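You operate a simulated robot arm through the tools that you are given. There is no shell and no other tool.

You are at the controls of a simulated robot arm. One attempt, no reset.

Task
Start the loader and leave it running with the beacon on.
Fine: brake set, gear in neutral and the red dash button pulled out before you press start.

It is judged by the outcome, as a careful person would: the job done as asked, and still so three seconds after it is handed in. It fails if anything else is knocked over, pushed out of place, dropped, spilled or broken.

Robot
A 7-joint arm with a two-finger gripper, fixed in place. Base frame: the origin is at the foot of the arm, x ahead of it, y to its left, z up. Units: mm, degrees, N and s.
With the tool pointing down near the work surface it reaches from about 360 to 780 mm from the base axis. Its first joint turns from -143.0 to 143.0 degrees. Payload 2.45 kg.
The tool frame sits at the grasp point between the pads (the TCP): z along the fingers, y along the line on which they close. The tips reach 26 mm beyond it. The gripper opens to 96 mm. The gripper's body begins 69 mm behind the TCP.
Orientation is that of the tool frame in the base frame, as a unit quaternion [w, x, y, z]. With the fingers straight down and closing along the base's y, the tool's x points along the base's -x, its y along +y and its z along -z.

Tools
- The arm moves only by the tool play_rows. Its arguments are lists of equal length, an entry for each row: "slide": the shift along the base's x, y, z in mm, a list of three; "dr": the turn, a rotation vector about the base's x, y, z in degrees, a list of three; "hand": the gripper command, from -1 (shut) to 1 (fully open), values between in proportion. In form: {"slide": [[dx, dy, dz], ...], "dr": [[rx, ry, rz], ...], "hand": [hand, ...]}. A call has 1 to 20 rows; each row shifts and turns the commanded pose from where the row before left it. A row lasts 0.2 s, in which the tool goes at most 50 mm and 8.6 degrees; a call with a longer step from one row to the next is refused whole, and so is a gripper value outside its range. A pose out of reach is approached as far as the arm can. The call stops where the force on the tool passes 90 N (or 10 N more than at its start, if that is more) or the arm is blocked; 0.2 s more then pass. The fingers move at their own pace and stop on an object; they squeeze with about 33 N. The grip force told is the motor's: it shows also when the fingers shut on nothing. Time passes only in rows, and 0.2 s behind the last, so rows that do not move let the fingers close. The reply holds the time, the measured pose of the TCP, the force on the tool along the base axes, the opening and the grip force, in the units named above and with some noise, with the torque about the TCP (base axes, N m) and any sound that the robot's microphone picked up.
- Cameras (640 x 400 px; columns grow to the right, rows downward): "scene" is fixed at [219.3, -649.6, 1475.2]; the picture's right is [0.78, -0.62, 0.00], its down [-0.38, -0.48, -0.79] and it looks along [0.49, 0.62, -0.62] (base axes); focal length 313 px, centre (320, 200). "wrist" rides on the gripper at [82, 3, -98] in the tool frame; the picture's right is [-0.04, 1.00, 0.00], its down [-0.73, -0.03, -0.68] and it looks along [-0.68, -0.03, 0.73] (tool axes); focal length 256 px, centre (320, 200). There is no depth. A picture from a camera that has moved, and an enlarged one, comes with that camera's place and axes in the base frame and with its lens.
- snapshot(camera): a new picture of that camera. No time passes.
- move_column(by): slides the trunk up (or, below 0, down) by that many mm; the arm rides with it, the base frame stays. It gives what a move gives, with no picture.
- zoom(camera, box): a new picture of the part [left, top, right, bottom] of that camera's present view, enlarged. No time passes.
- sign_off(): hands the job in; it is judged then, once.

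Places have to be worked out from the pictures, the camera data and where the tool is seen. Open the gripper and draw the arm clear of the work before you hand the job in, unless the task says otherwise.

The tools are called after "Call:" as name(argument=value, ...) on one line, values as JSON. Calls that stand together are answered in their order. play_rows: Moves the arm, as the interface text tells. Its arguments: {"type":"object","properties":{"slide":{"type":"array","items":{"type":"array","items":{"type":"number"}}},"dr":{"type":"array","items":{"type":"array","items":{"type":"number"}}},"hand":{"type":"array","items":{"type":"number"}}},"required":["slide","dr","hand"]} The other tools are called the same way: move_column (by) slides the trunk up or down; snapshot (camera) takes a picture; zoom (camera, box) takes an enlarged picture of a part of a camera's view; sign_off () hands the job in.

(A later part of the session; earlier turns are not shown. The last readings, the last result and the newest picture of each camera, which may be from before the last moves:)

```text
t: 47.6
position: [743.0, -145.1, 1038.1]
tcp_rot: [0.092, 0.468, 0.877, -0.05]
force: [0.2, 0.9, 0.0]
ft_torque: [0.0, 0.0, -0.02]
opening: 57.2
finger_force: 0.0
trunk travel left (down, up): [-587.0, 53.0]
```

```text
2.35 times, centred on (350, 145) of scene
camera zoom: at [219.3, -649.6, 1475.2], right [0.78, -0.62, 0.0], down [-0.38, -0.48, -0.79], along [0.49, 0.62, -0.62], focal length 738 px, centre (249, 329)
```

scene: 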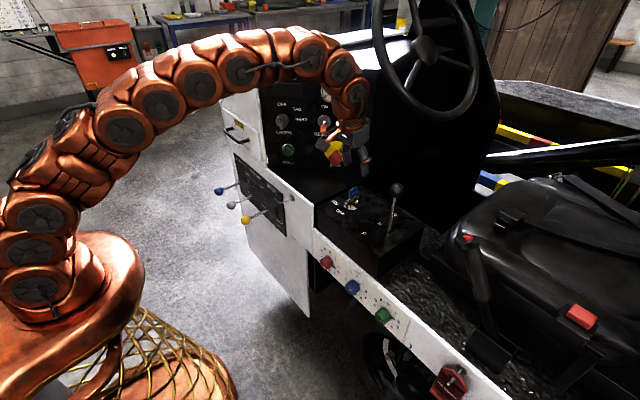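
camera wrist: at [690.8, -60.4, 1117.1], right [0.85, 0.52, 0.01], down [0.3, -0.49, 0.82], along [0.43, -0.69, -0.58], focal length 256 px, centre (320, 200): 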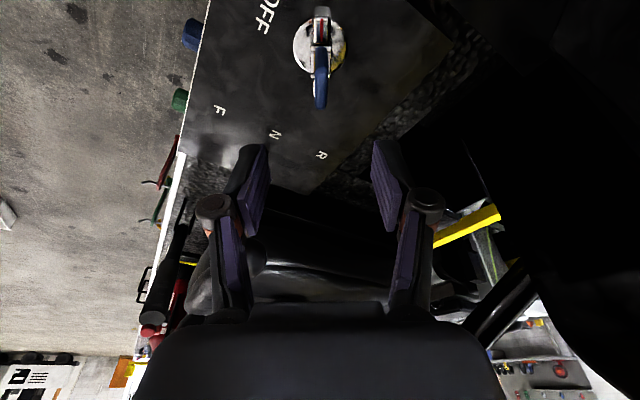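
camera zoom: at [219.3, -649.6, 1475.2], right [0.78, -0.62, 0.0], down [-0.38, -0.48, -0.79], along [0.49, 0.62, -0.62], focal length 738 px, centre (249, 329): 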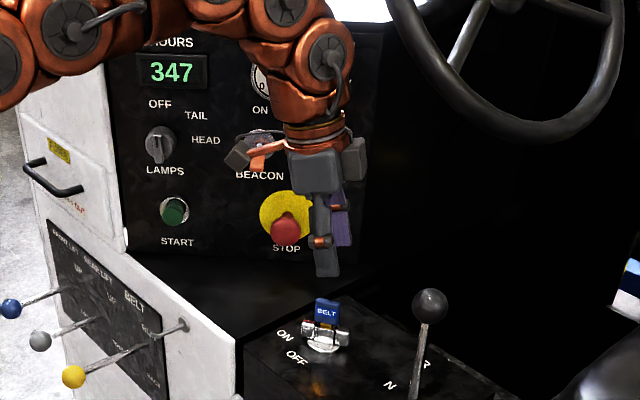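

HOURS now reads 347 — the key is on and the tool is clear. I draw back to (600,-150,1090) and turn the tool to face the dash again, camera on top.

Call:
play_rows(slide=[[-36, -1, 13], [-36, -1, 13], [-36, -1, 13], [-35, -1, 13], [0, 0, 0], [0, 0, 0], [0, 0, 0], [0, 0, 0], [0, 0, 0], [0, 0, 0], [0, 0, 0], [0, 0, 0], [0, 0, 0], [0, 0, 0], [0, 0, 0], [0, 0, 0], [0, 0, 0], [0, 0, 0]], dr=[[0, 0, 0], [0, 0, 0], [0, 0, 0], [0, 0, 0], [6.726, -0.747, -5.001], [6.726, -0.747, -5.001], [6.726, -0.747, -5.001], [6.726, -0.747, -5.001], [6.726, -0.747, -5.001], [6.726, -0.747, -5.001], [6.726, -0.747, -5.001], [6.726, -0.747, -5.001], [6.726, -0.747, -5.001], [6.726, -0.747, -5.001], [6.726, -0.747, -5.001], [6.726, -0.747, -5.001], [6.726, -0.747, -5.001], [0, 0, 0]], hand=[-1, -1, -1, -1, -1, -1, -1, -1, -1, -1, -1, -1, -1, -1, -1, -1, -1, -1])

Call:
snapshot(camera="wrist")

Call:
snapshot(camera="scene")

```text
t: 51.4
position: [600.1, -149.0, 1089.7]
tcp_rot: [-0.212, 0.759, 0.306, 0.533]
force: [0.4, -0.6, -0.4]
ft_torque: [-0.02, -0.01, 0.03]
opening: 0.0
finger_force: 28.7
trunk travel left (down, up): [-587.0, 53.0]
```

```text
taken
camera wrist: at [555.7, -195.3, 1199.6], right [0.68, -0.73, -0.03], down [-0.66, -0.59, -0.46], along [0.32, 0.33, -0.89], focal length 256 px, centre (320, 200)
```

wrist: 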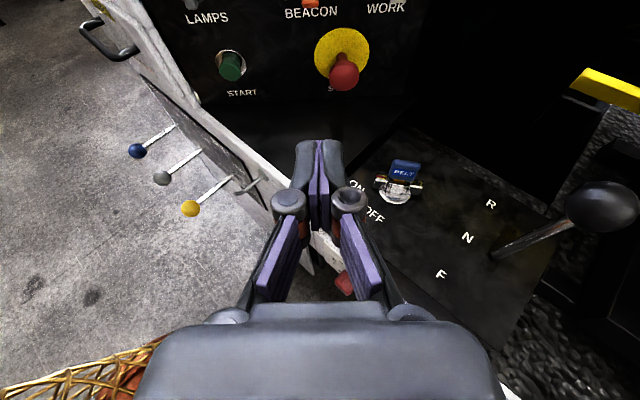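

```text
taken
```

scene: 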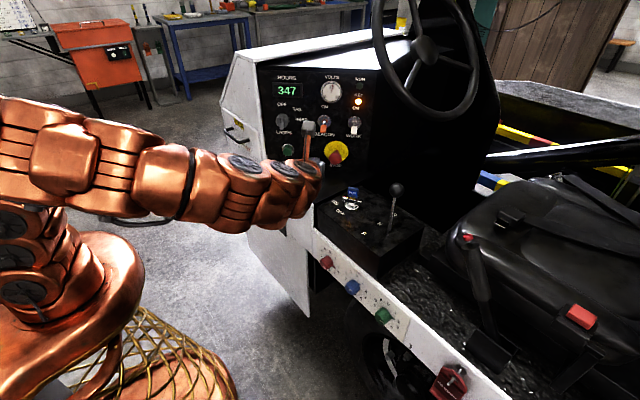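

KEY lamp is lit, STOP is out, N and brake hold. START's front face triangulates to about (701,110,978); I move to a spot 60 mm in front of it with shut fingers, nearly level.

Call:
play_rows(slide=[[7.9, 40, -20], [7.9, 40, -20], [7.9, 40, -20], [7.9, 40, -20], [8, 39.9, -19.7], [0, 0, 0]], dr=[[4.16, -4.32, 0], [4.16, -4.32, 0], [0, 0, 0], [0, 0, 0], [0, 0, 0], [0, 0, 0]], hand=[-1, -1, -1, -1, -1, -1])

Call:
snapshot(camera="wrist")

Call:
zoom(camera="scene", box=[220, 60, 400, 200])

```text
t: 52.8
position: [640.8, 49.9, 990.1]
tcp_rot: [-0.244, 0.699, 0.282, 0.61]
force: [-0.5, 0.5, 0.6]
ft_torque: [0.0, 0.02, -0.01]
opening: 0.1
finger_force: 28.4
trunk travel left (down, up): [-587.0, 53.0]
```

```text
taken
camera wrist: at [579.9, -11.3, 1084.3], right [0.69, -0.73, -0.04], down [-0.58, -0.51, -0.63], along [0.44, 0.46, -0.77], focal length 256 px, centre (320, 200)
```

wrist: 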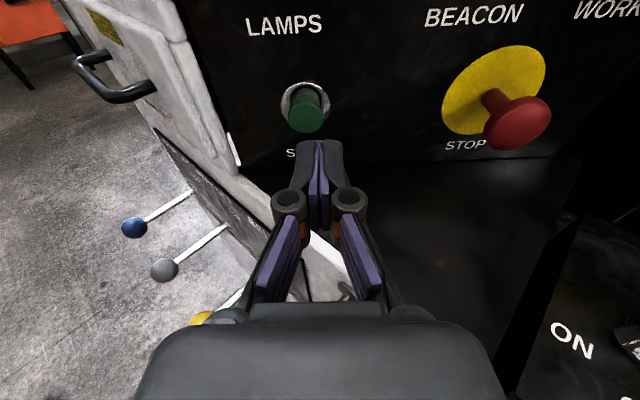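

```text
2.86 times, centred on (310, 130) of scene
camera zoom: at [219.3, -649.6, 1475.2], right [0.78, -0.62, 0.0], down [-0.38, -0.48, -0.79], along [0.49, 0.62, -0.62], focal length 896 px, centre (349, 400)
```

zoom: 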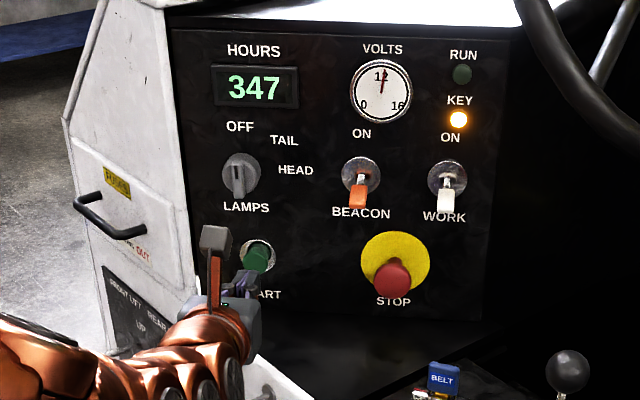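

The tool line is about 10 mm right of the START button; height agrees. I shift left 10 mm and advance 30 mm, then look again.

Call:
play_rows(slide=[[-7.2, 7.6, 0], [10.7, 10.3, -2.1], [10.7, 10.3, -2.1], [0, 0, 0]], dr=[[0, 0, 0], [0, 0, 0], [0, 0, 0], [0, 0, 0]], hand=[-1, -1, -1, -1])

Call:
zoom(camera="wrist", box=[240, 50, 400, 200])

Call:
zoom(camera="scene", box=[260, 110, 340, 180])

```text
t: 53.8
position: [653.8, 78.6, 985.7]
tcp_rot: [-0.244, 0.699, 0.282, 0.61]
force: [-0.2, -1.1, -0.3]
ft_torque: [0.02, 0.02, 0.02]
opening: 0.0
finger_force: 28.5
trunk travel left (down, up): [-587.0, 53.0]
```

```text
2.67 times, centred on (320, 125) of wrist
camera zoom: at [593.8, 18.0, 1079.8], right [0.69, -0.73, -0.04], down [-0.58, -0.52, -0.63], along [0.44, 0.46, -0.77], focal length 683 px, centre (320, 400)
```

zoom: 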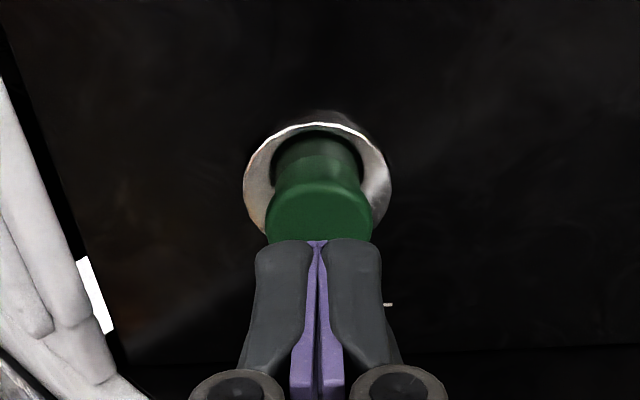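

```text
5.71 times, centred on (300, 145) of scene
camera zoom: at [219.3, -649.6, 1475.2], right [0.78, -0.62, 0.0], down [-0.38, -0.48, -0.79], along [0.49, 0.62, -0.62], focal length 1791 px, centre (434, 514)
```

zoom: 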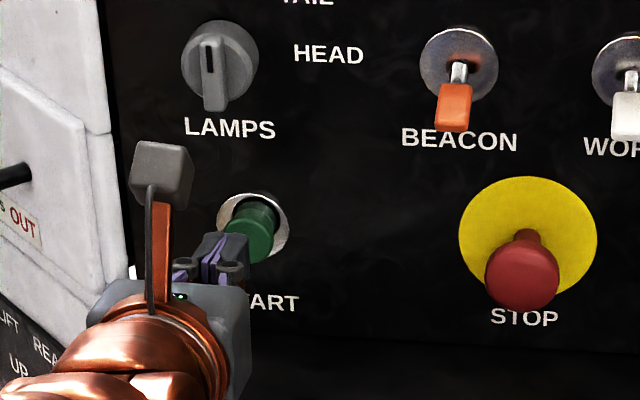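

Aligned: START's face is about 29 mm ahead of the tips on the tool line. I advance 25 mm, then push in with 2.5 mm steps, watching force and sound.

Call:
play_rows(slide=[[9, 8.6, -1.7], [9, 8.6, -1.7], [1.8, 1.8, 0], [1.8, 1.8, 0], [1.8, 1.8, 0]], dr=[[0, 0, 0], [0, 0, 0], [0, 0, 0], [0, 0, 0], [0, 0, 0]], hand=[-1, -1, -1, -1, -1])

Call:
zoom(camera="wrist", box=[240, 50, 400, 200])

Call:
zoom(camera="scene", box=[240, 60, 400, 180])

```text
t: 55.0
position: [677.9, 102.1, 980.6]
tcp_rot: [-0.243, 0.7, 0.282, 0.61]
force: [-0.3, 0.0, -1.1]
ft_torque: [0.01, 0.01, 0.02]
opening: 0.1
finger_force: 28.6
trunk travel left (down, up): [-587.0, 53.0]
```

```text
2.67 times, centred on (320, 125) of wrist
camera zoom: at [617.9, 40.7, 1076.2], right [0.69, -0.73, -0.04], down [-0.58, -0.51, -0.63], along [0.44, 0.46, -0.77], focal length 683 px, centre (320, 400)
```

zoom: 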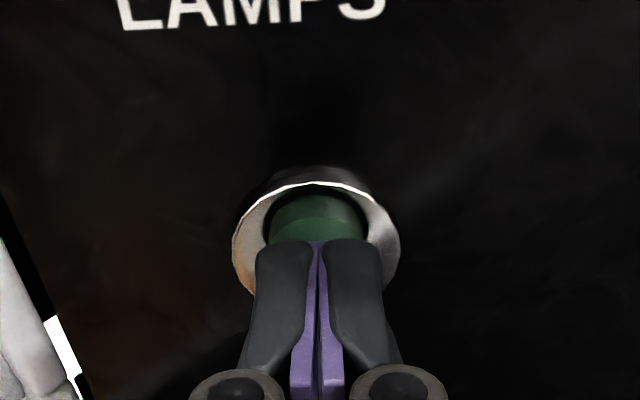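

```text
3.33 times, centred on (320, 120) of scene
camera zoom: at [219.3, -649.6, 1475.2], right [0.78, -0.62, 0.0], down [-0.38, -0.48, -0.79], along [0.49, 0.62, -0.62], focal length 1045 px, centre (320, 467)
```

zoom: 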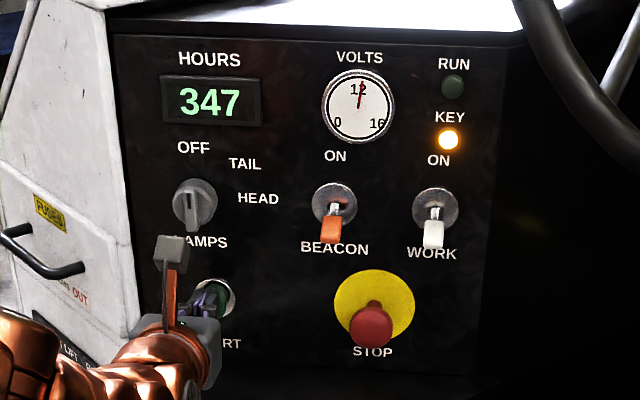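

No contact yet; tips are just at the button face. I continue in 2.5 mm steps.

Call:
play_rows(slide=[[1.8, 1.8, 0], [1.8, 1.8, 0], [1.8, 1.8, 0], [1.8, 1.8, 0]], dr=[[0, 0, 0], [0, 0, 0], [0, 0, 0], [0, 0, 0]], hand=[-1, -1, -1, -1])

Call:
zoom(camera="wrist", box=[240, 50, 400, 200])

Call:
zoom(camera="scene", box=[240, 60, 400, 180])

```text
t: 56.0
position: [684.4, 109.4, 982.3]
tcp_rot: [-0.243, 0.699, 0.282, 0.61]
force: [-1.2, -0.2, 0.4]
ft_torque: [0.01, -0.03, 0.01]
opening: 0.0
finger_force: 29.0
trunk travel left (down, up): [-587.0, 53.0]
```

```text
2.67 times, centred on (320, 125) of wrist
camera zoom: at [625.0, 48.1, 1076.4], right [0.69, -0.73, -0.04], down [-0.58, -0.52, -0.63], along [0.44, 0.46, -0.77], focal length 683 px, centre (320, 400)
```

zoom: 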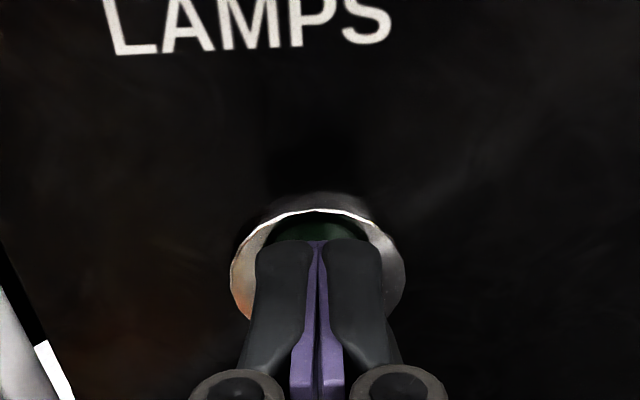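

```text
3.33 times, centred on (320, 120) of scene
camera zoom: at [219.3, -649.6, 1475.2], right [0.78, -0.62, 0.0], down [-0.38, -0.48, -0.79], along [0.49, 0.62, -0.62], focal length 1045 px, centre (320, 467)
```

zoom: 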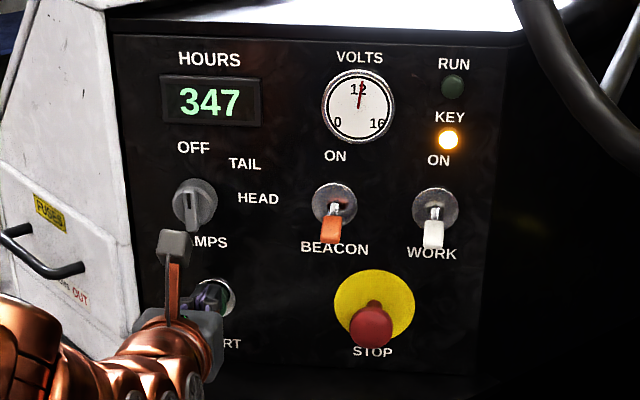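

No reaction force yet. I look closely from both cameras at the gap between the tips and the START button.

Call:
zoom(camera="scene", box=[270, 130, 310, 165])

Call:
zoom(camera="wrist", box=[280, 110, 360, 180])

```text
11.43 times, centred on (290, 148) of scene
camera zoom: at [219.3, -649.6, 1475.2], right [0.78, -0.62, 0.0], down [-0.38, -0.48, -0.79], along [0.49, 0.62, -0.62], focal length 3582 px, centre (663, 800)
```

zoom: 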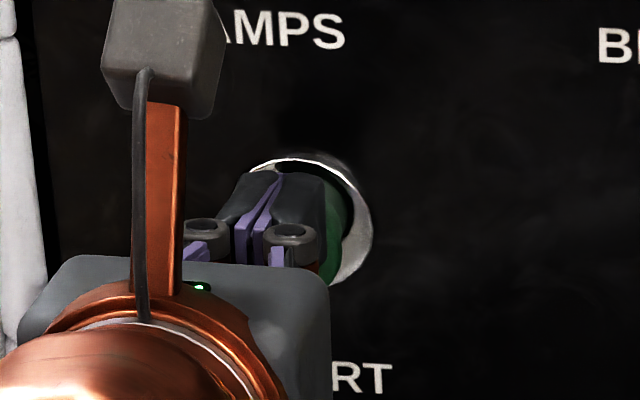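

```text
5.71 times, centred on (320, 145) of wrist
camera zoom: at [625.0, 48.1, 1076.4], right [0.69, -0.73, -0.04], down [-0.58, -0.52, -0.63], along [0.44, 0.46, -0.77], focal length 1463 px, centre (320, 514)
```

zoom: 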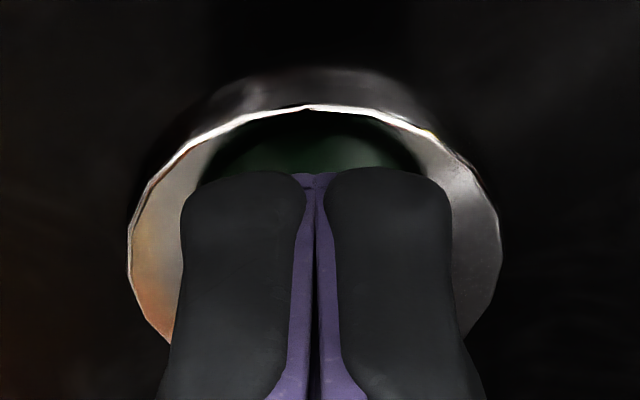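

The tips are just at the button, inside the bezel outline. I push on in small steps until the force rises.

Call:
play_rows(slide=[[1.8, 1.8, 0], [1.8, 1.8, 0]], dr=[[0, 0, 0], [0, 0, 0]], hand=[-1, -1])

Call:
zoom(camera="wrist", box=[280, 110, 360, 180])

Call:
zoom(camera="scene", box=[240, 60, 400, 180])

```text
t: 56.6
position: [688.9, 112.6, 983.0]
tcp_rot: [-0.242, 0.7, 0.281, 0.611]
force: [-1.5, -2.1, -0.8]
ft_torque: [-0.02, 0.06, 0.0]
opening: 0.4
finger_force: 28.5
trunk travel left (down, up): [-587.0, 53.0]
```

```text
5.71 times, centred on (320, 145) of wrist
camera zoom: at [629.1, 51.7, 1077.2], right [0.69, -0.73, -0.04], down [-0.58, -0.51, -0.63], along [0.44, 0.46, -0.77], focal length 1463 px, centre (320, 514)
```

zoom: 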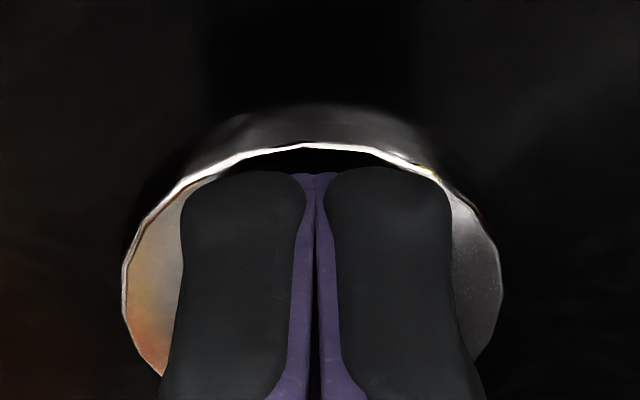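

```text
3.33 times, centred on (320, 120) of scene
camera zoom: at [219.3, -649.6, 1475.2], right [0.78, -0.62, 0.0], down [-0.38, -0.48, -0.79], along [0.49, 0.62, -0.62], focal length 1045 px, centre (320, 467)
```

zoom: 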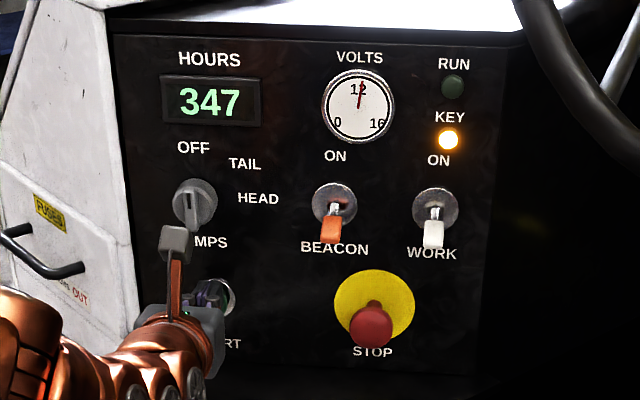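

First contact shows (about 2.5 N). I keep pushing gently.

Call:
play_rows(slide=[[1.8, 1.8, 0], [1.8, 1.8, 0]], dr=[[0, 0, 0], [0, 0, 0]], hand=[-1, -1])

Call:
zoom(camera="scene", box=[240, 60, 400, 180])

Call:
zoom(camera="wrist", box=[280, 110, 360, 180])

```text
t: 57.2
position: [692.5, 116.2, 982.9]
tcp_rot: [-0.243, 0.7, 0.282, 0.61]
force: [-2.5, -5.2, 3.1]
ft_torque: [0.02, -0.04, -0.02]
opening: 5.9
finger_force: 28.8
trunk travel left (down, up): [-587.0, 53.0]
```

```text
3.33 times, centred on (320, 120) of scene
camera zoom: at [219.3, -649.6, 1475.2], right [0.78, -0.62, 0.0], down [-0.38, -0.48, -0.79], along [0.49, 0.62, -0.62], focal length 1045 px, centre (320, 467)
```

zoom: 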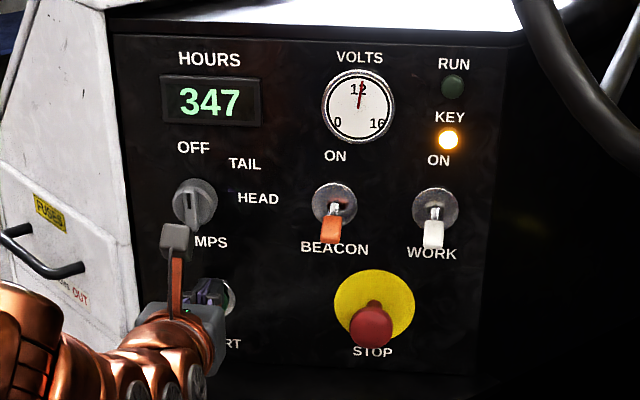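

```text
5.71 times, centred on (320, 145) of wrist
camera zoom: at [632.1, 54.9, 1077.0], right [0.69, -0.73, -0.04], down [-0.58, -0.51, -0.63], along [0.44, 0.46, -0.77], focal length 1463 px, centre (320, 514)
```

zoom: 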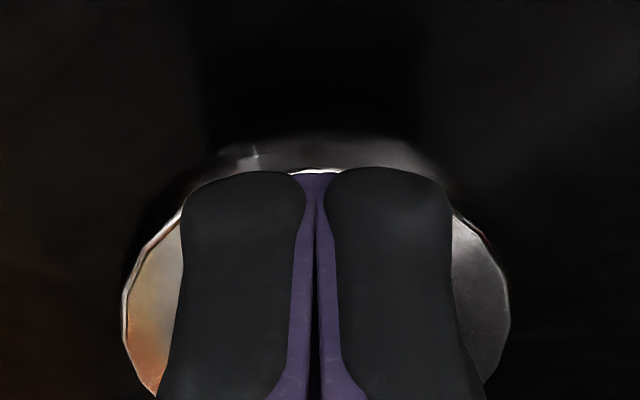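

Force is up to about 6 N and the finger linkage gives a little; RUN isn't lit yet. I push a further few millimetres.

Call:
play_rows(slide=[[1.8, 1.8, 0], [1.8, 1.8, 0], [0, 0, 0]], dr=[[0, 0, 0], [0, 0, 0], [0, 0, 0]], hand=[-1, -1, -1])

Call:
zoom(camera="scene", box=[240, 60, 400, 180])

Call:
snapshot(camera="wrist")

```text
t: 58.0
position: [693.8, 119.6, 982.0]
tcp_rot: [-0.243, 0.7, 0.282, 0.61]
force: [-33.1, -23.4, -1.8]
ft_torque: [-0.13, 0.21, 0.21]
opening: 5.9
finger_force: 29.0
trunk travel left (down, up): [-587.0, 53.0]
```

```text
3.33 times, centred on (320, 120) of scene
camera zoom: at [219.3, -649.6, 1475.2], right [0.78, -0.62, 0.0], down [-0.38, -0.48, -0.79], along [0.49, 0.62, -0.62], focal length 1045 px, centre (320, 467)
```

zoom: 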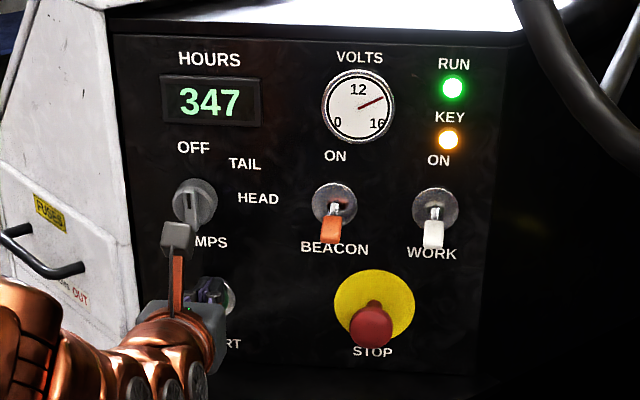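

```text
taken
camera wrist: at [634.4, 57.2, 1077.0], right [0.69, -0.73, -0.04], down [-0.58, -0.51, -0.63], along [0.44, 0.46, -0.77], focal length 256 px, centre (320, 200)
```

wrist: 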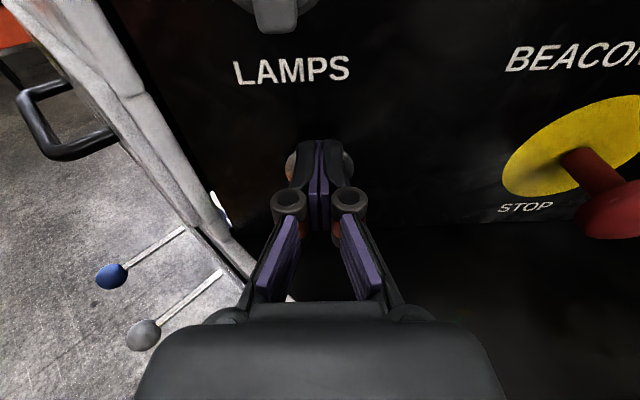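

RUN lamp lit and volts rose to about 14 — the engine is running. I back straight off the START button and check that RUN stays lit.

Call:
play_rows(slide=[[-8, -8, 0], [-15, -15, 1], [-18, -18, 2], [-18, -18, 2], [-18, -18, 2], [0, 0, 0]], dr=[[0, 0, 0], [0, 0, 0], [0, 0, 0], [0, 0, 0], [0, 0, 0], [0, 0, 0]], hand=[-1, -1, -1, -1, -1, -1])

Call:
snapshot(camera="wrist")

Call:
zoom(camera="scene", box=[240, 60, 400, 180])

```text
t: 59.4
position: [617.8, 43.7, 989.3]
tcp_rot: [-0.243, 0.699, 0.281, 0.611]
force: [0.1, -0.5, 0.5]
ft_torque: [0.0, 0.02, 0.01]
opening: 0.0
finger_force: 28.6
trunk travel left (down, up): [-587.0, 53.0]
```

```text
taken
camera wrist: at [558.3, -18.0, 1083.1], right [0.69, -0.73, -0.04], down [-0.58, -0.52, -0.63], along [0.44, 0.46, -0.77], focal length 256 px, centre (320, 200)
```

wrist: 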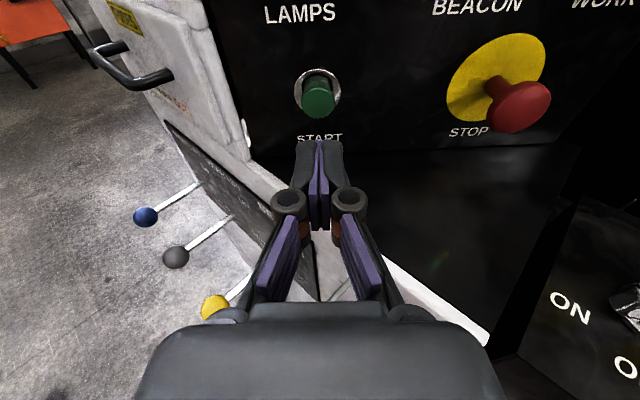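

```text
3.33 times, centred on (320, 120) of scene
camera zoom: at [219.3, -649.6, 1475.2], right [0.78, -0.62, 0.0], down [-0.38, -0.48, -0.79], along [0.49, 0.62, -0.62], focal length 1045 px, centre (320, 467)
```

zoom: 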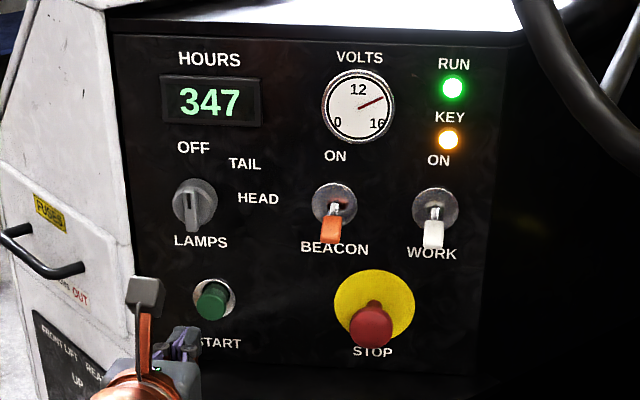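

RUN stays lit, START sprang back. Next is the BEACON toggle (currently down): its disc is near (793,53,1073). I move parallel to the dash to a viewing spot about 80 mm in front of its paddle.

Call:
play_rows(slide=[[20.2, -21.2, 17.4], [20.2, -21.2, 17.4], [20.2, -21.2, 17.4], [20.2, -21.2, 17.4], [0, 0, 0]], dr=[[0, 0, 0], [0, 0, 0], [0, 0, 0], [0, 0, 0], [0, 0, 0]], hand=[-1, -1, -1, -1, -1])

Call:
snapshot(camera="wrist")

Call:
zoom(camera="scene", box=[240, 60, 400, 180])

```text
t: 60.6
position: [701.5, -43.7, 1059.3]
tcp_rot: [-0.243, 0.699, 0.282, 0.61]
force: [-0.5, -0.1, -0.3]
ft_torque: [-0.01, 0.04, 0.0]
opening: 0.1
finger_force: 28.6
trunk travel left (down, up): [-587.0, 53.0]
```

```text
taken
camera wrist: at [639.8, -105.1, 1153.9], right [0.69, -0.73, -0.04], down [-0.58, -0.52, -0.63], along [0.44, 0.46, -0.77], focal length 256 px, centre (320, 200)
```

wrist: 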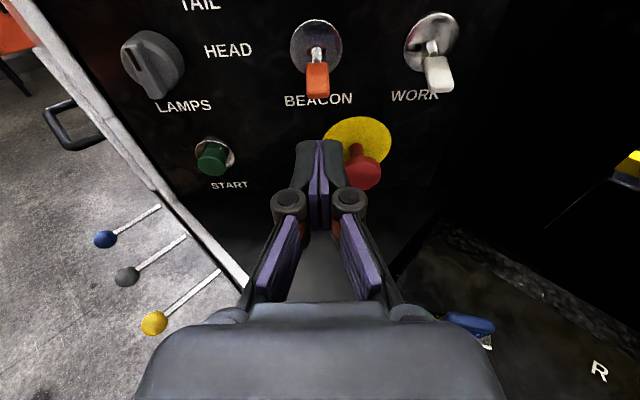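

```text
3.33 times, centred on (320, 120) of scene
camera zoom: at [219.3, -649.6, 1475.2], right [0.78, -0.62, 0.0], down [-0.38, -0.48, -0.79], along [0.49, 0.62, -0.62], focal length 1045 px, centre (320, 467)
```

zoom: 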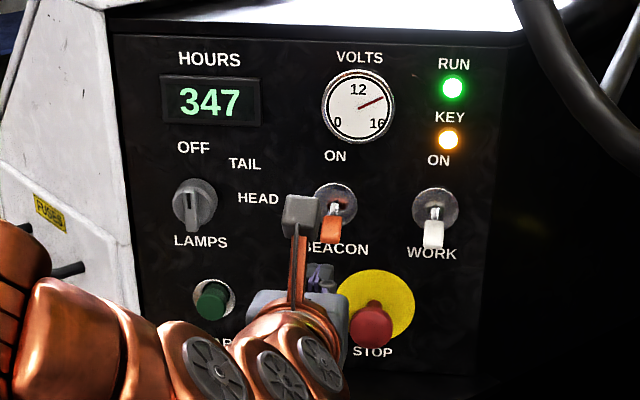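

Laterally aligned within 2 mm. The toggle paddle seems to stick out about 55 mm with its end at z≈1058, so I drop 27 mm to pass beneath it, go forward 57 mm and look.

Call:
play_rows(slide=[[-1, 1, -27], [20, 20, 0], [20, 20, 0], [0, 0, 0]], dr=[[0, 0, 0], [0, 0, 0], [0, 0, 0], [0, 0, 0]], hand=[-1, -1, -1, -1])

Call:
snapshot(camera="wrist")

Call:
zoom(camera="scene", box=[280, 90, 380, 180])

```text
t: 61.6
position: [738.5, -1.5, 1034.3]
tcp_rot: [-0.244, 0.7, 0.282, 0.61]
force: [1.0, 0.4, 0.4]
ft_torque: [0.02, 0.03, -0.06]
opening: 0.0
finger_force: 28.7
trunk travel left (down, up): [-587.0, 53.0]
```

```text
taken
camera wrist: at [678.8, -63.3, 1128.2], right [0.69, -0.73, -0.04], down [-0.58, -0.52, -0.63], along [0.44, 0.46, -0.77], focal length 256 px, centre (320, 200)
```

wrist: 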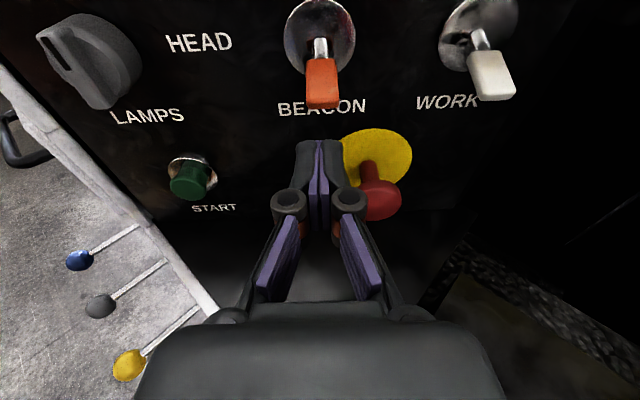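

```text
4.44 times, centred on (330, 135) of scene
camera zoom: at [219.3, -649.6, 1475.2], right [0.78, -0.62, 0.0], down [-0.38, -0.48, -0.79], along [0.49, 0.62, -0.62], focal length 1393 px, centre (276, 489)
```

zoom: 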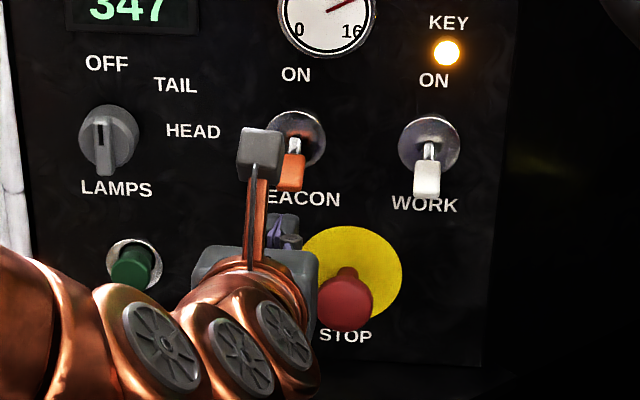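

The tips are now just below the paddle's outer end with clear vertical gap. I advance 30 mm more so the fingertips are underneath it.

Call:
play_rows(slide=[[10.6, 10.6, 0], [10.6, 10.6, 0], [0, 0, 0]], dr=[[0, 0, 0], [0, 0, 0], [0, 0, 0]], hand=[-1, -1, -1])

Call:
snapshot(camera="wrist")

Call:
zoom(camera="scene", box=[280, 90, 380, 180])

```text
t: 62.4
position: [760.7, 19.5, 1033.8]
tcp_rot: [-0.244, 0.699, 0.283, 0.61]
force: [1.1, 0.7, 1.0]
ft_torque: [-0.01, 0.01, 0.01]
opening: 0.1
finger_force: 28.3
trunk travel left (down, up): [-587.0, 53.0]
```

```text
taken
camera wrist: at [699.9, -42.0, 1127.8], right [0.69, -0.73, -0.04], down [-0.58, -0.51, -0.63], along [0.44, 0.46, -0.77], focal length 256 px, centre (320, 200)
```

wrist: 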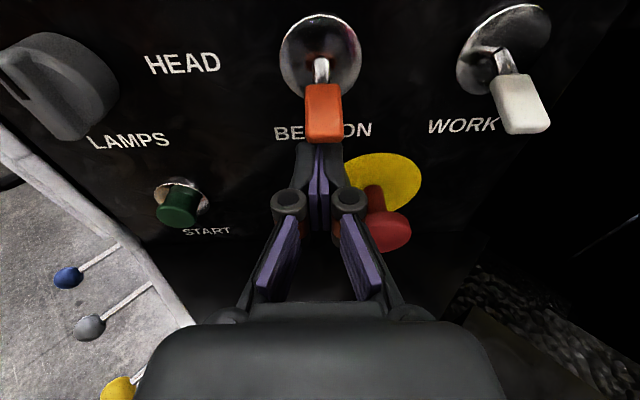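

```text
4.44 times, centred on (330, 135) of scene
camera zoom: at [219.3, -649.6, 1475.2], right [0.78, -0.62, 0.0], down [-0.38, -0.48, -0.79], along [0.49, 0.62, -0.62], focal length 1393 px, centre (276, 489)
```

zoom: 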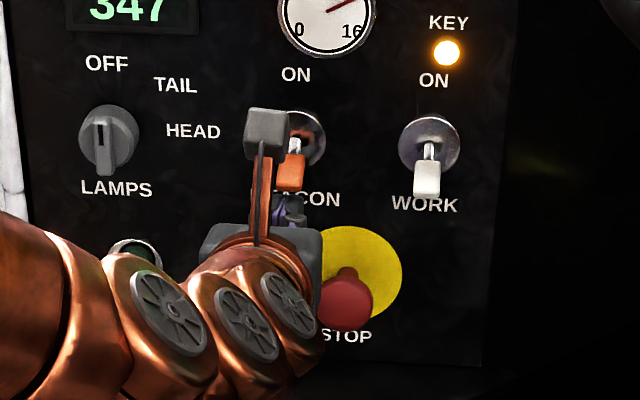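

The paddle now overlaps above the fingertips in view. I raise the tool in 6 mm steps to push the toggle up.

Call:
play_rows(slide=[[0, 0, 6], [0, 0, 6], [0, 0, 6], [0, 0, 6], [0, 0, 6], [0, 0, 0]], dr=[[0, 0, 0], [0, 0, 0], [0, 0, 0], [0, 0, 0], [0, 0, 0], [0, 0, 0]], hand=[-1, -1, -1, -1, -1, -1])

Call:
snapshot(camera="wrist")

Call:
zoom(camera="scene", box=[280, 90, 380, 180])

```text
t: 63.8
position: [759.7, 20.2, 1060.4]
tcp_rot: [-0.242, 0.7, 0.282, 0.61]
force: [0.3, 0.0, 0.2]
ft_torque: [-0.02, 0.02, 0.02]
opening: 0.0
finger_force: 28.2
trunk travel left (down, up): [-587.0, 53.0]
```

```text
taken
camera wrist: at [699.2, -41.5, 1155.3], right [0.69, -0.73, -0.04], down [-0.58, -0.52, -0.63], along [0.44, 0.46, -0.77], focal length 256 px, centre (320, 200)
```

wrist: 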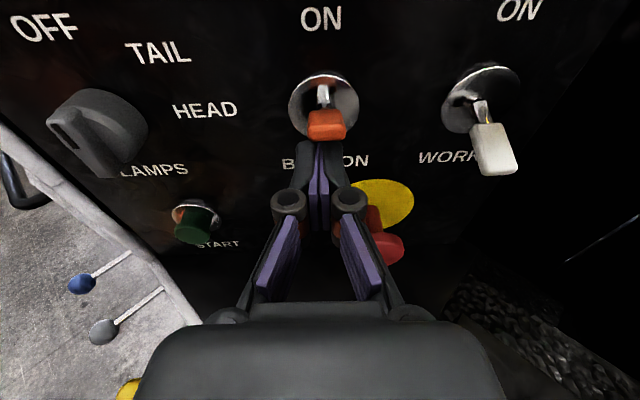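

```text
4.44 times, centred on (330, 135) of scene
camera zoom: at [219.3, -649.6, 1475.2], right [0.78, -0.62, 0.0], down [-0.38, -0.48, -0.79], along [0.49, 0.62, -0.62], focal length 1393 px, centre (276, 489)
```

zoom: 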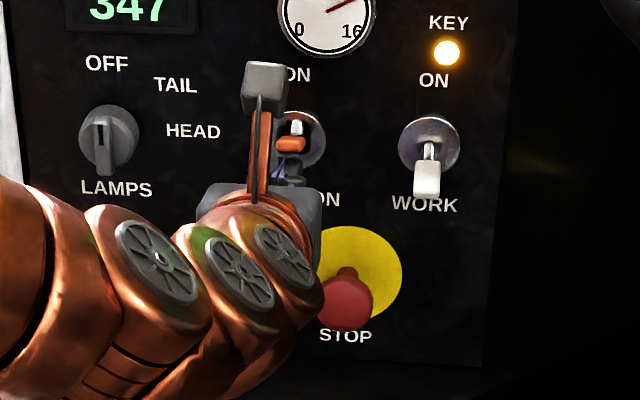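

The orange paddle has moved up. I zoom in to see if it has flipped fully over to ON.

Call:
zoom(camera="scene", box=[325, 105, 365, 145])

Call:
zoom(camera="scene", box=[305, 100, 345, 140])

Call:
zoom(camera="wrist", box=[270, 50, 390, 160])

Call:
snapshot(camera="scene")

```text
10.00 times, centred on (345, 125) of scene
camera zoom: at [219.3, -649.6, 1475.2], right [0.78, -0.62, 0.0], down [-0.38, -0.48, -0.79], along [0.49, 0.62, -0.62], focal length 3134 px, centre (70, 950)
```

zoom: 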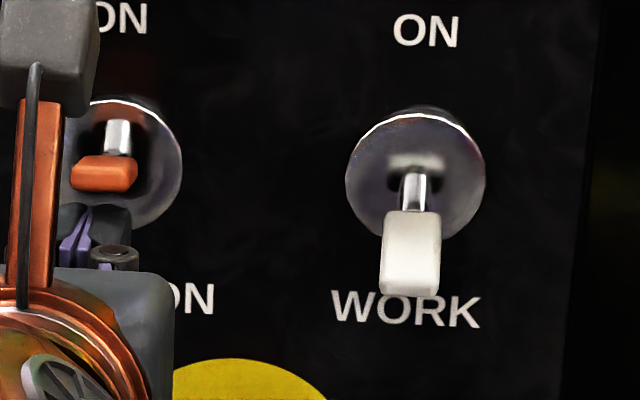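

```text
10.00 times, centred on (325, 120) of scene
camera zoom: at [219.3, -649.6, 1475.2], right [0.78, -0.62, 0.0], down [-0.38, -0.48, -0.79], along [0.49, 0.62, -0.62], focal length 3134 px, centre (270, 1000)
```

zoom: 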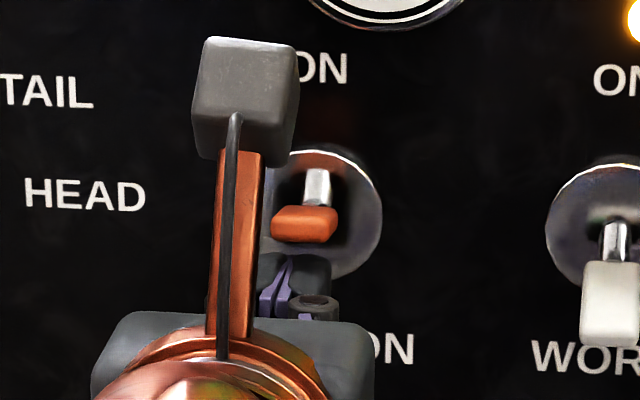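

```text
3.64 times, centred on (330, 105) of wrist
camera zoom: at [699.2, -41.5, 1155.3], right [0.69, -0.73, -0.04], down [-0.58, -0.52, -0.63], along [0.44, 0.46, -0.77], focal length 931 px, centre (284, 546)
```

zoom: 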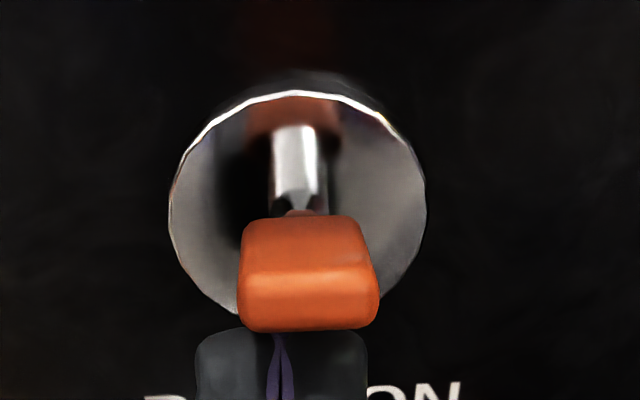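

```text
taken
```

scene: 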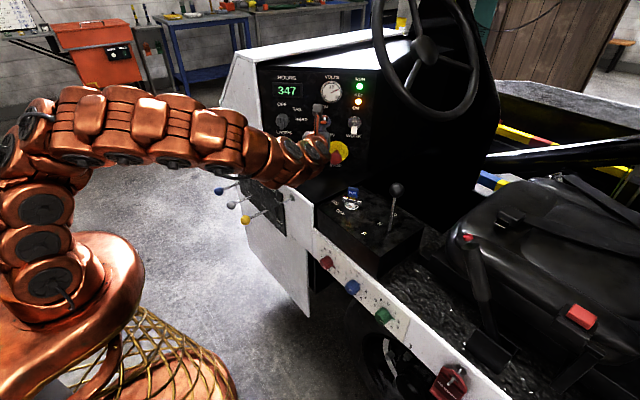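

Geometry says the paddle is now about 12 mm above centre, and no force on the tool — it has snapped over. I lower 12 mm, withdraw, and verify.

Call:
play_rows(slide=[[0, 0, -6], [0, 0, -6], [-15, -15, 0], [-20, -20, 0], [-20, -20, 0], [-20, -20, 0], [-20, -20, 5], [0, 0, 0]], dr=[[0, 0, 0], [0, 0, 0], [0, 0, 0], [0, 0, 0], [0, 0, 0], [0, 0, 0], [0, 0, 0], [0, 0, 0]], hand=[-1, -1, -1, -1, -1, -1, -1, -1])

Call:
snapshot(camera="wrist")

Call:
zoom(camera="scene", box=[240, 60, 400, 180])

```text
t: 65.6
position: [664.6, -74.6, 1054.7]
tcp_rot: [-0.243, 0.699, 0.282, 0.611]
force: [0.3, 0.6, 0.0]
ft_torque: [-0.04, 0.01, -0.02]
opening: 0.0
finger_force: 28.5
trunk travel left (down, up): [-587.0, 53.0]
```

```text
taken
camera wrist: at [604.5, -136.7, 1148.9], right [0.69, -0.73, -0.04], down [-0.58, -0.52, -0.63], along [0.44, 0.46, -0.77], focal length 256 px, centre (320, 200)
```

wrist: 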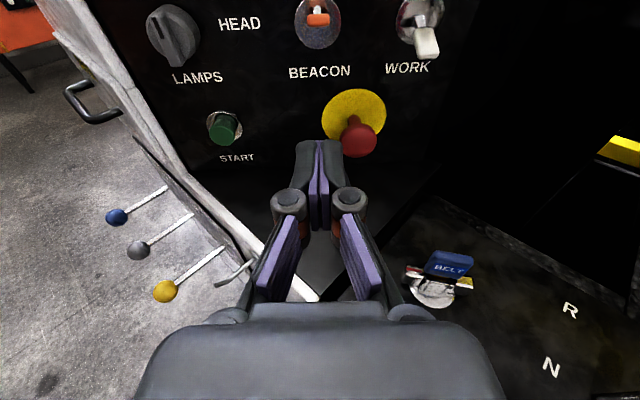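

```text
3.33 times, centred on (320, 120) of scene
camera zoom: at [219.3, -649.6, 1475.2], right [0.78, -0.62, 0.0], down [-0.38, -0.48, -0.79], along [0.49, 0.62, -0.62], focal length 1045 px, centre (320, 467)
```

zoom: 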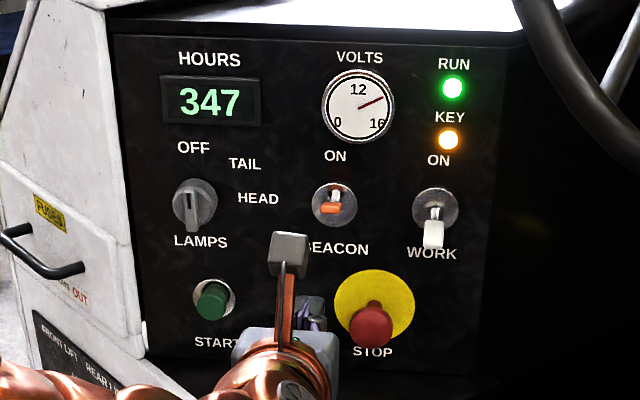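

BEACON paddle is up and stays; RUN and KEY lamps lit. I now look at the fuse panel label and around the scene for any sign whether the beacon itself is lit.

Call:
zoom(camera="scene", box=[218, 105, 268, 165])

Call:
zoom(camera="scene", box=[320, 0, 640, 200])

Call:
snapshot(camera="scene")

Call:
zoom(camera="wrist", box=[30, 0, 200, 140])

```text
6.67 times, centred on (243, 135) of scene
camera zoom: at [219.3, -649.6, 1475.2], right [0.78, -0.62, 0.0], down [-0.38, -0.48, -0.79], along [0.49, 0.62, -0.62], focal length 2089 px, centre (833, 633)
```

zoom: 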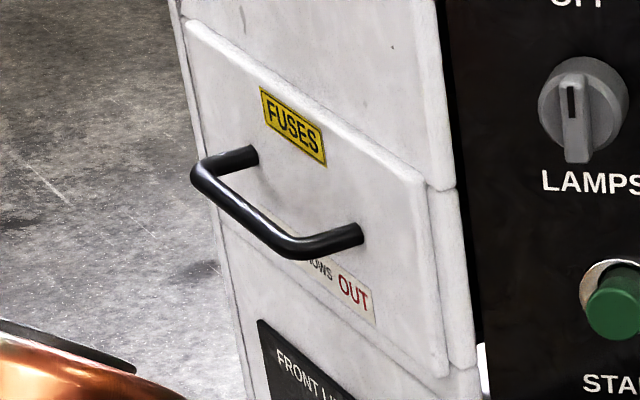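

```text
2.00 times, centred on (480, 100) of scene
camera zoom: at [219.3, -649.6, 1475.2], right [0.78, -0.62, 0.0], down [-0.38, -0.48, -0.79], along [0.49, 0.62, -0.62], focal length 627 px, centre (0, 400)
```

zoom: 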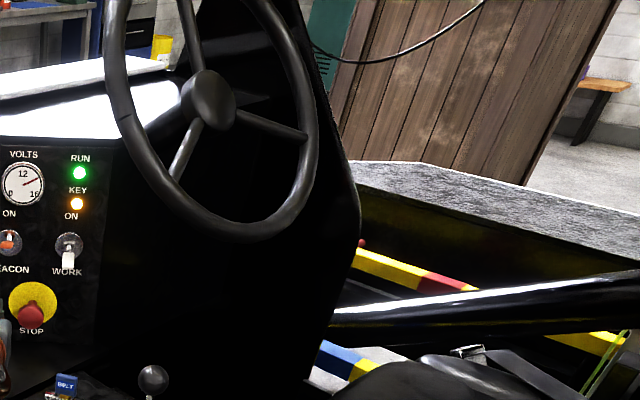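

```text
taken
```

scene: 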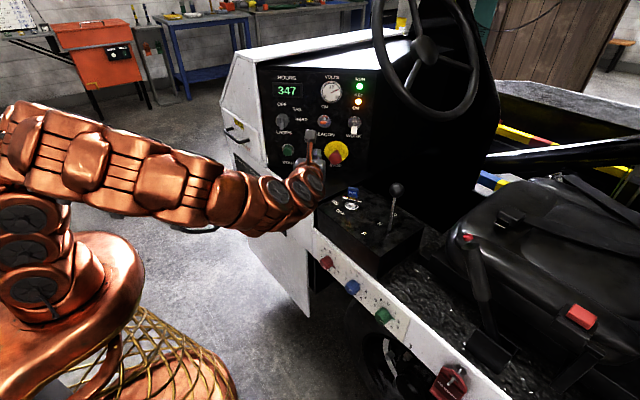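

```text
2.86 times, centred on (115, 70) of wrist
camera zoom: at [604.5, -136.7, 1148.9], right [0.69, -0.73, -0.04], down [-0.58, -0.52, -0.63], along [0.44, 0.46, -0.77], focal length 731 px, centre (906, 571)
```

zoom: 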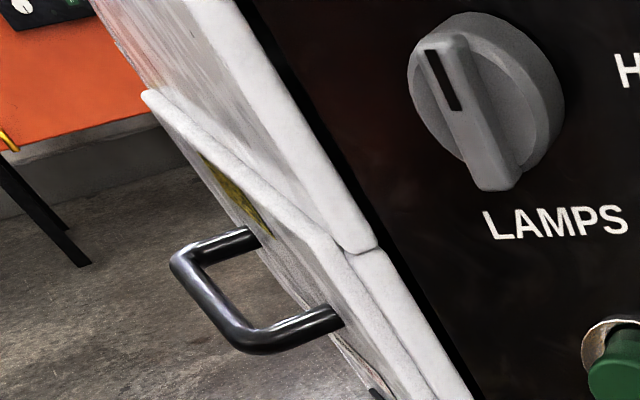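

The label by the FUSES door is half hidden ("…SHOWS OUT"), which may matter for the beacon circuit. I draw the tool back and left to read it with the wrist camera.

Call:
play_rows(slide=[[-28.9, 10, 5], [-28.9, 20, 5], [-28.9, 34, 5], [-28.9, 35, 5], [-28.9, 35, 5], [0, 0, 0]], dr=[[0, 0, 0], [0, 0, 0], [0, 0, 0], [0, 0, 0], [0, 0, 0], [0, 0, 0]], hand=[-1, -1, -1, -1, -1, -1])

Call:
snapshot(camera="wrist")

Call:
snapshot(camera="scene")

```text
t: 67.0
position: [553.0, 44.0, 1083.0]
tcp_rot: [-0.244, 0.7, 0.283, 0.609]
force: [0.6, 0.3, -0.5]
ft_torque: [0.0, 0.0, 0.0]
opening: 0.1
finger_force: 28.9
out of reach, approached as far as the arm can: row 5
trunk travel left (down, up): [-587.0, 53.0]
```

```text
taken
camera wrist: at [492.9, -17.0, 1177.5], right [0.69, -0.72, -0.04], down [-0.58, -0.52, -0.63], along [0.44, 0.46, -0.77], focal length 256 px, centre (320, 200)
```

wrist: 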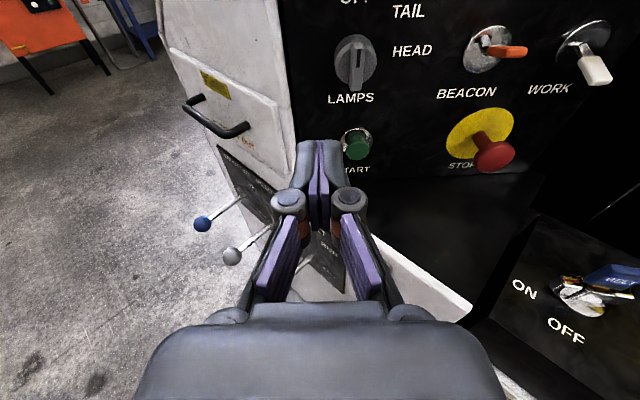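

```text
taken
```

scene: 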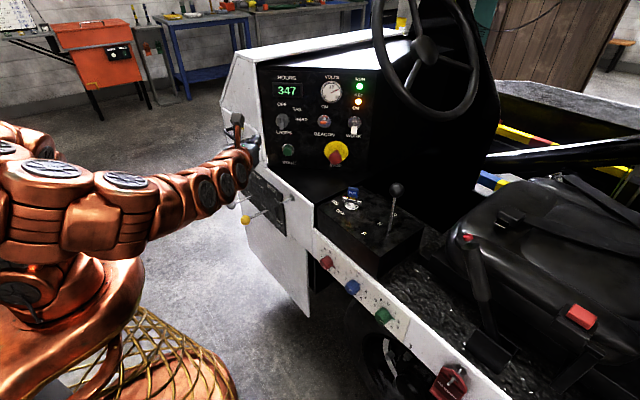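

I zoom in on the fuse label and the beacon toggle from here.

Call:
zoom(camera="wrist", box=[180, 60, 280, 160])

Call:
zoom(camera="wrist", box=[420, 10, 620, 180])

Call:
zoom(camera="scene", box=[260, 60, 380, 180])

```text
4.00 times, centred on (230, 110) of wrist
camera zoom: at [492.9, -17.0, 1177.5], right [0.69, -0.72, -0.04], down [-0.58, -0.52, -0.63], along [0.44, 0.46, -0.77], focal length 1024 px, centre (680, 560)
```

zoom: 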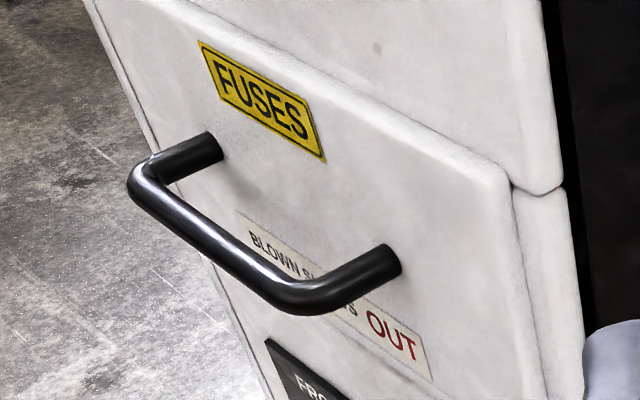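

```text
2.35 times, centred on (520, 95) of wrist
camera zoom: at [492.9, -17.0, 1177.5], right [0.69, -0.72, -0.04], down [-0.58, -0.52, -0.63], along [0.44, 0.46, -0.77], focal length 602 px, centre (-151, 447)
```

zoom: 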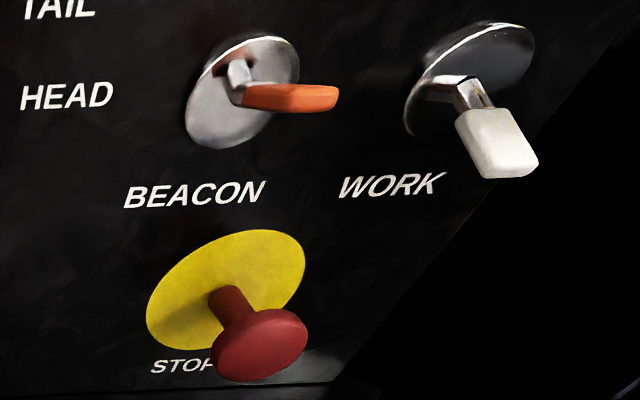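

```text
3.33 times, centred on (320, 120) of scene
camera zoom: at [219.3, -649.6, 1475.2], right [0.78, -0.62, 0.0], down [-0.38, -0.48, -0.79], along [0.49, 0.62, -0.62], focal length 1045 px, centre (320, 467)
```

zoom: 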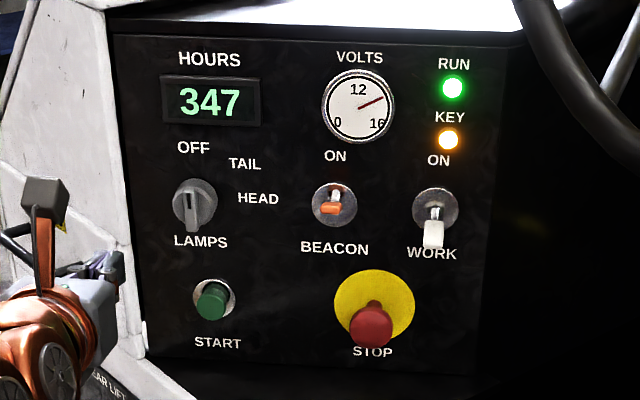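

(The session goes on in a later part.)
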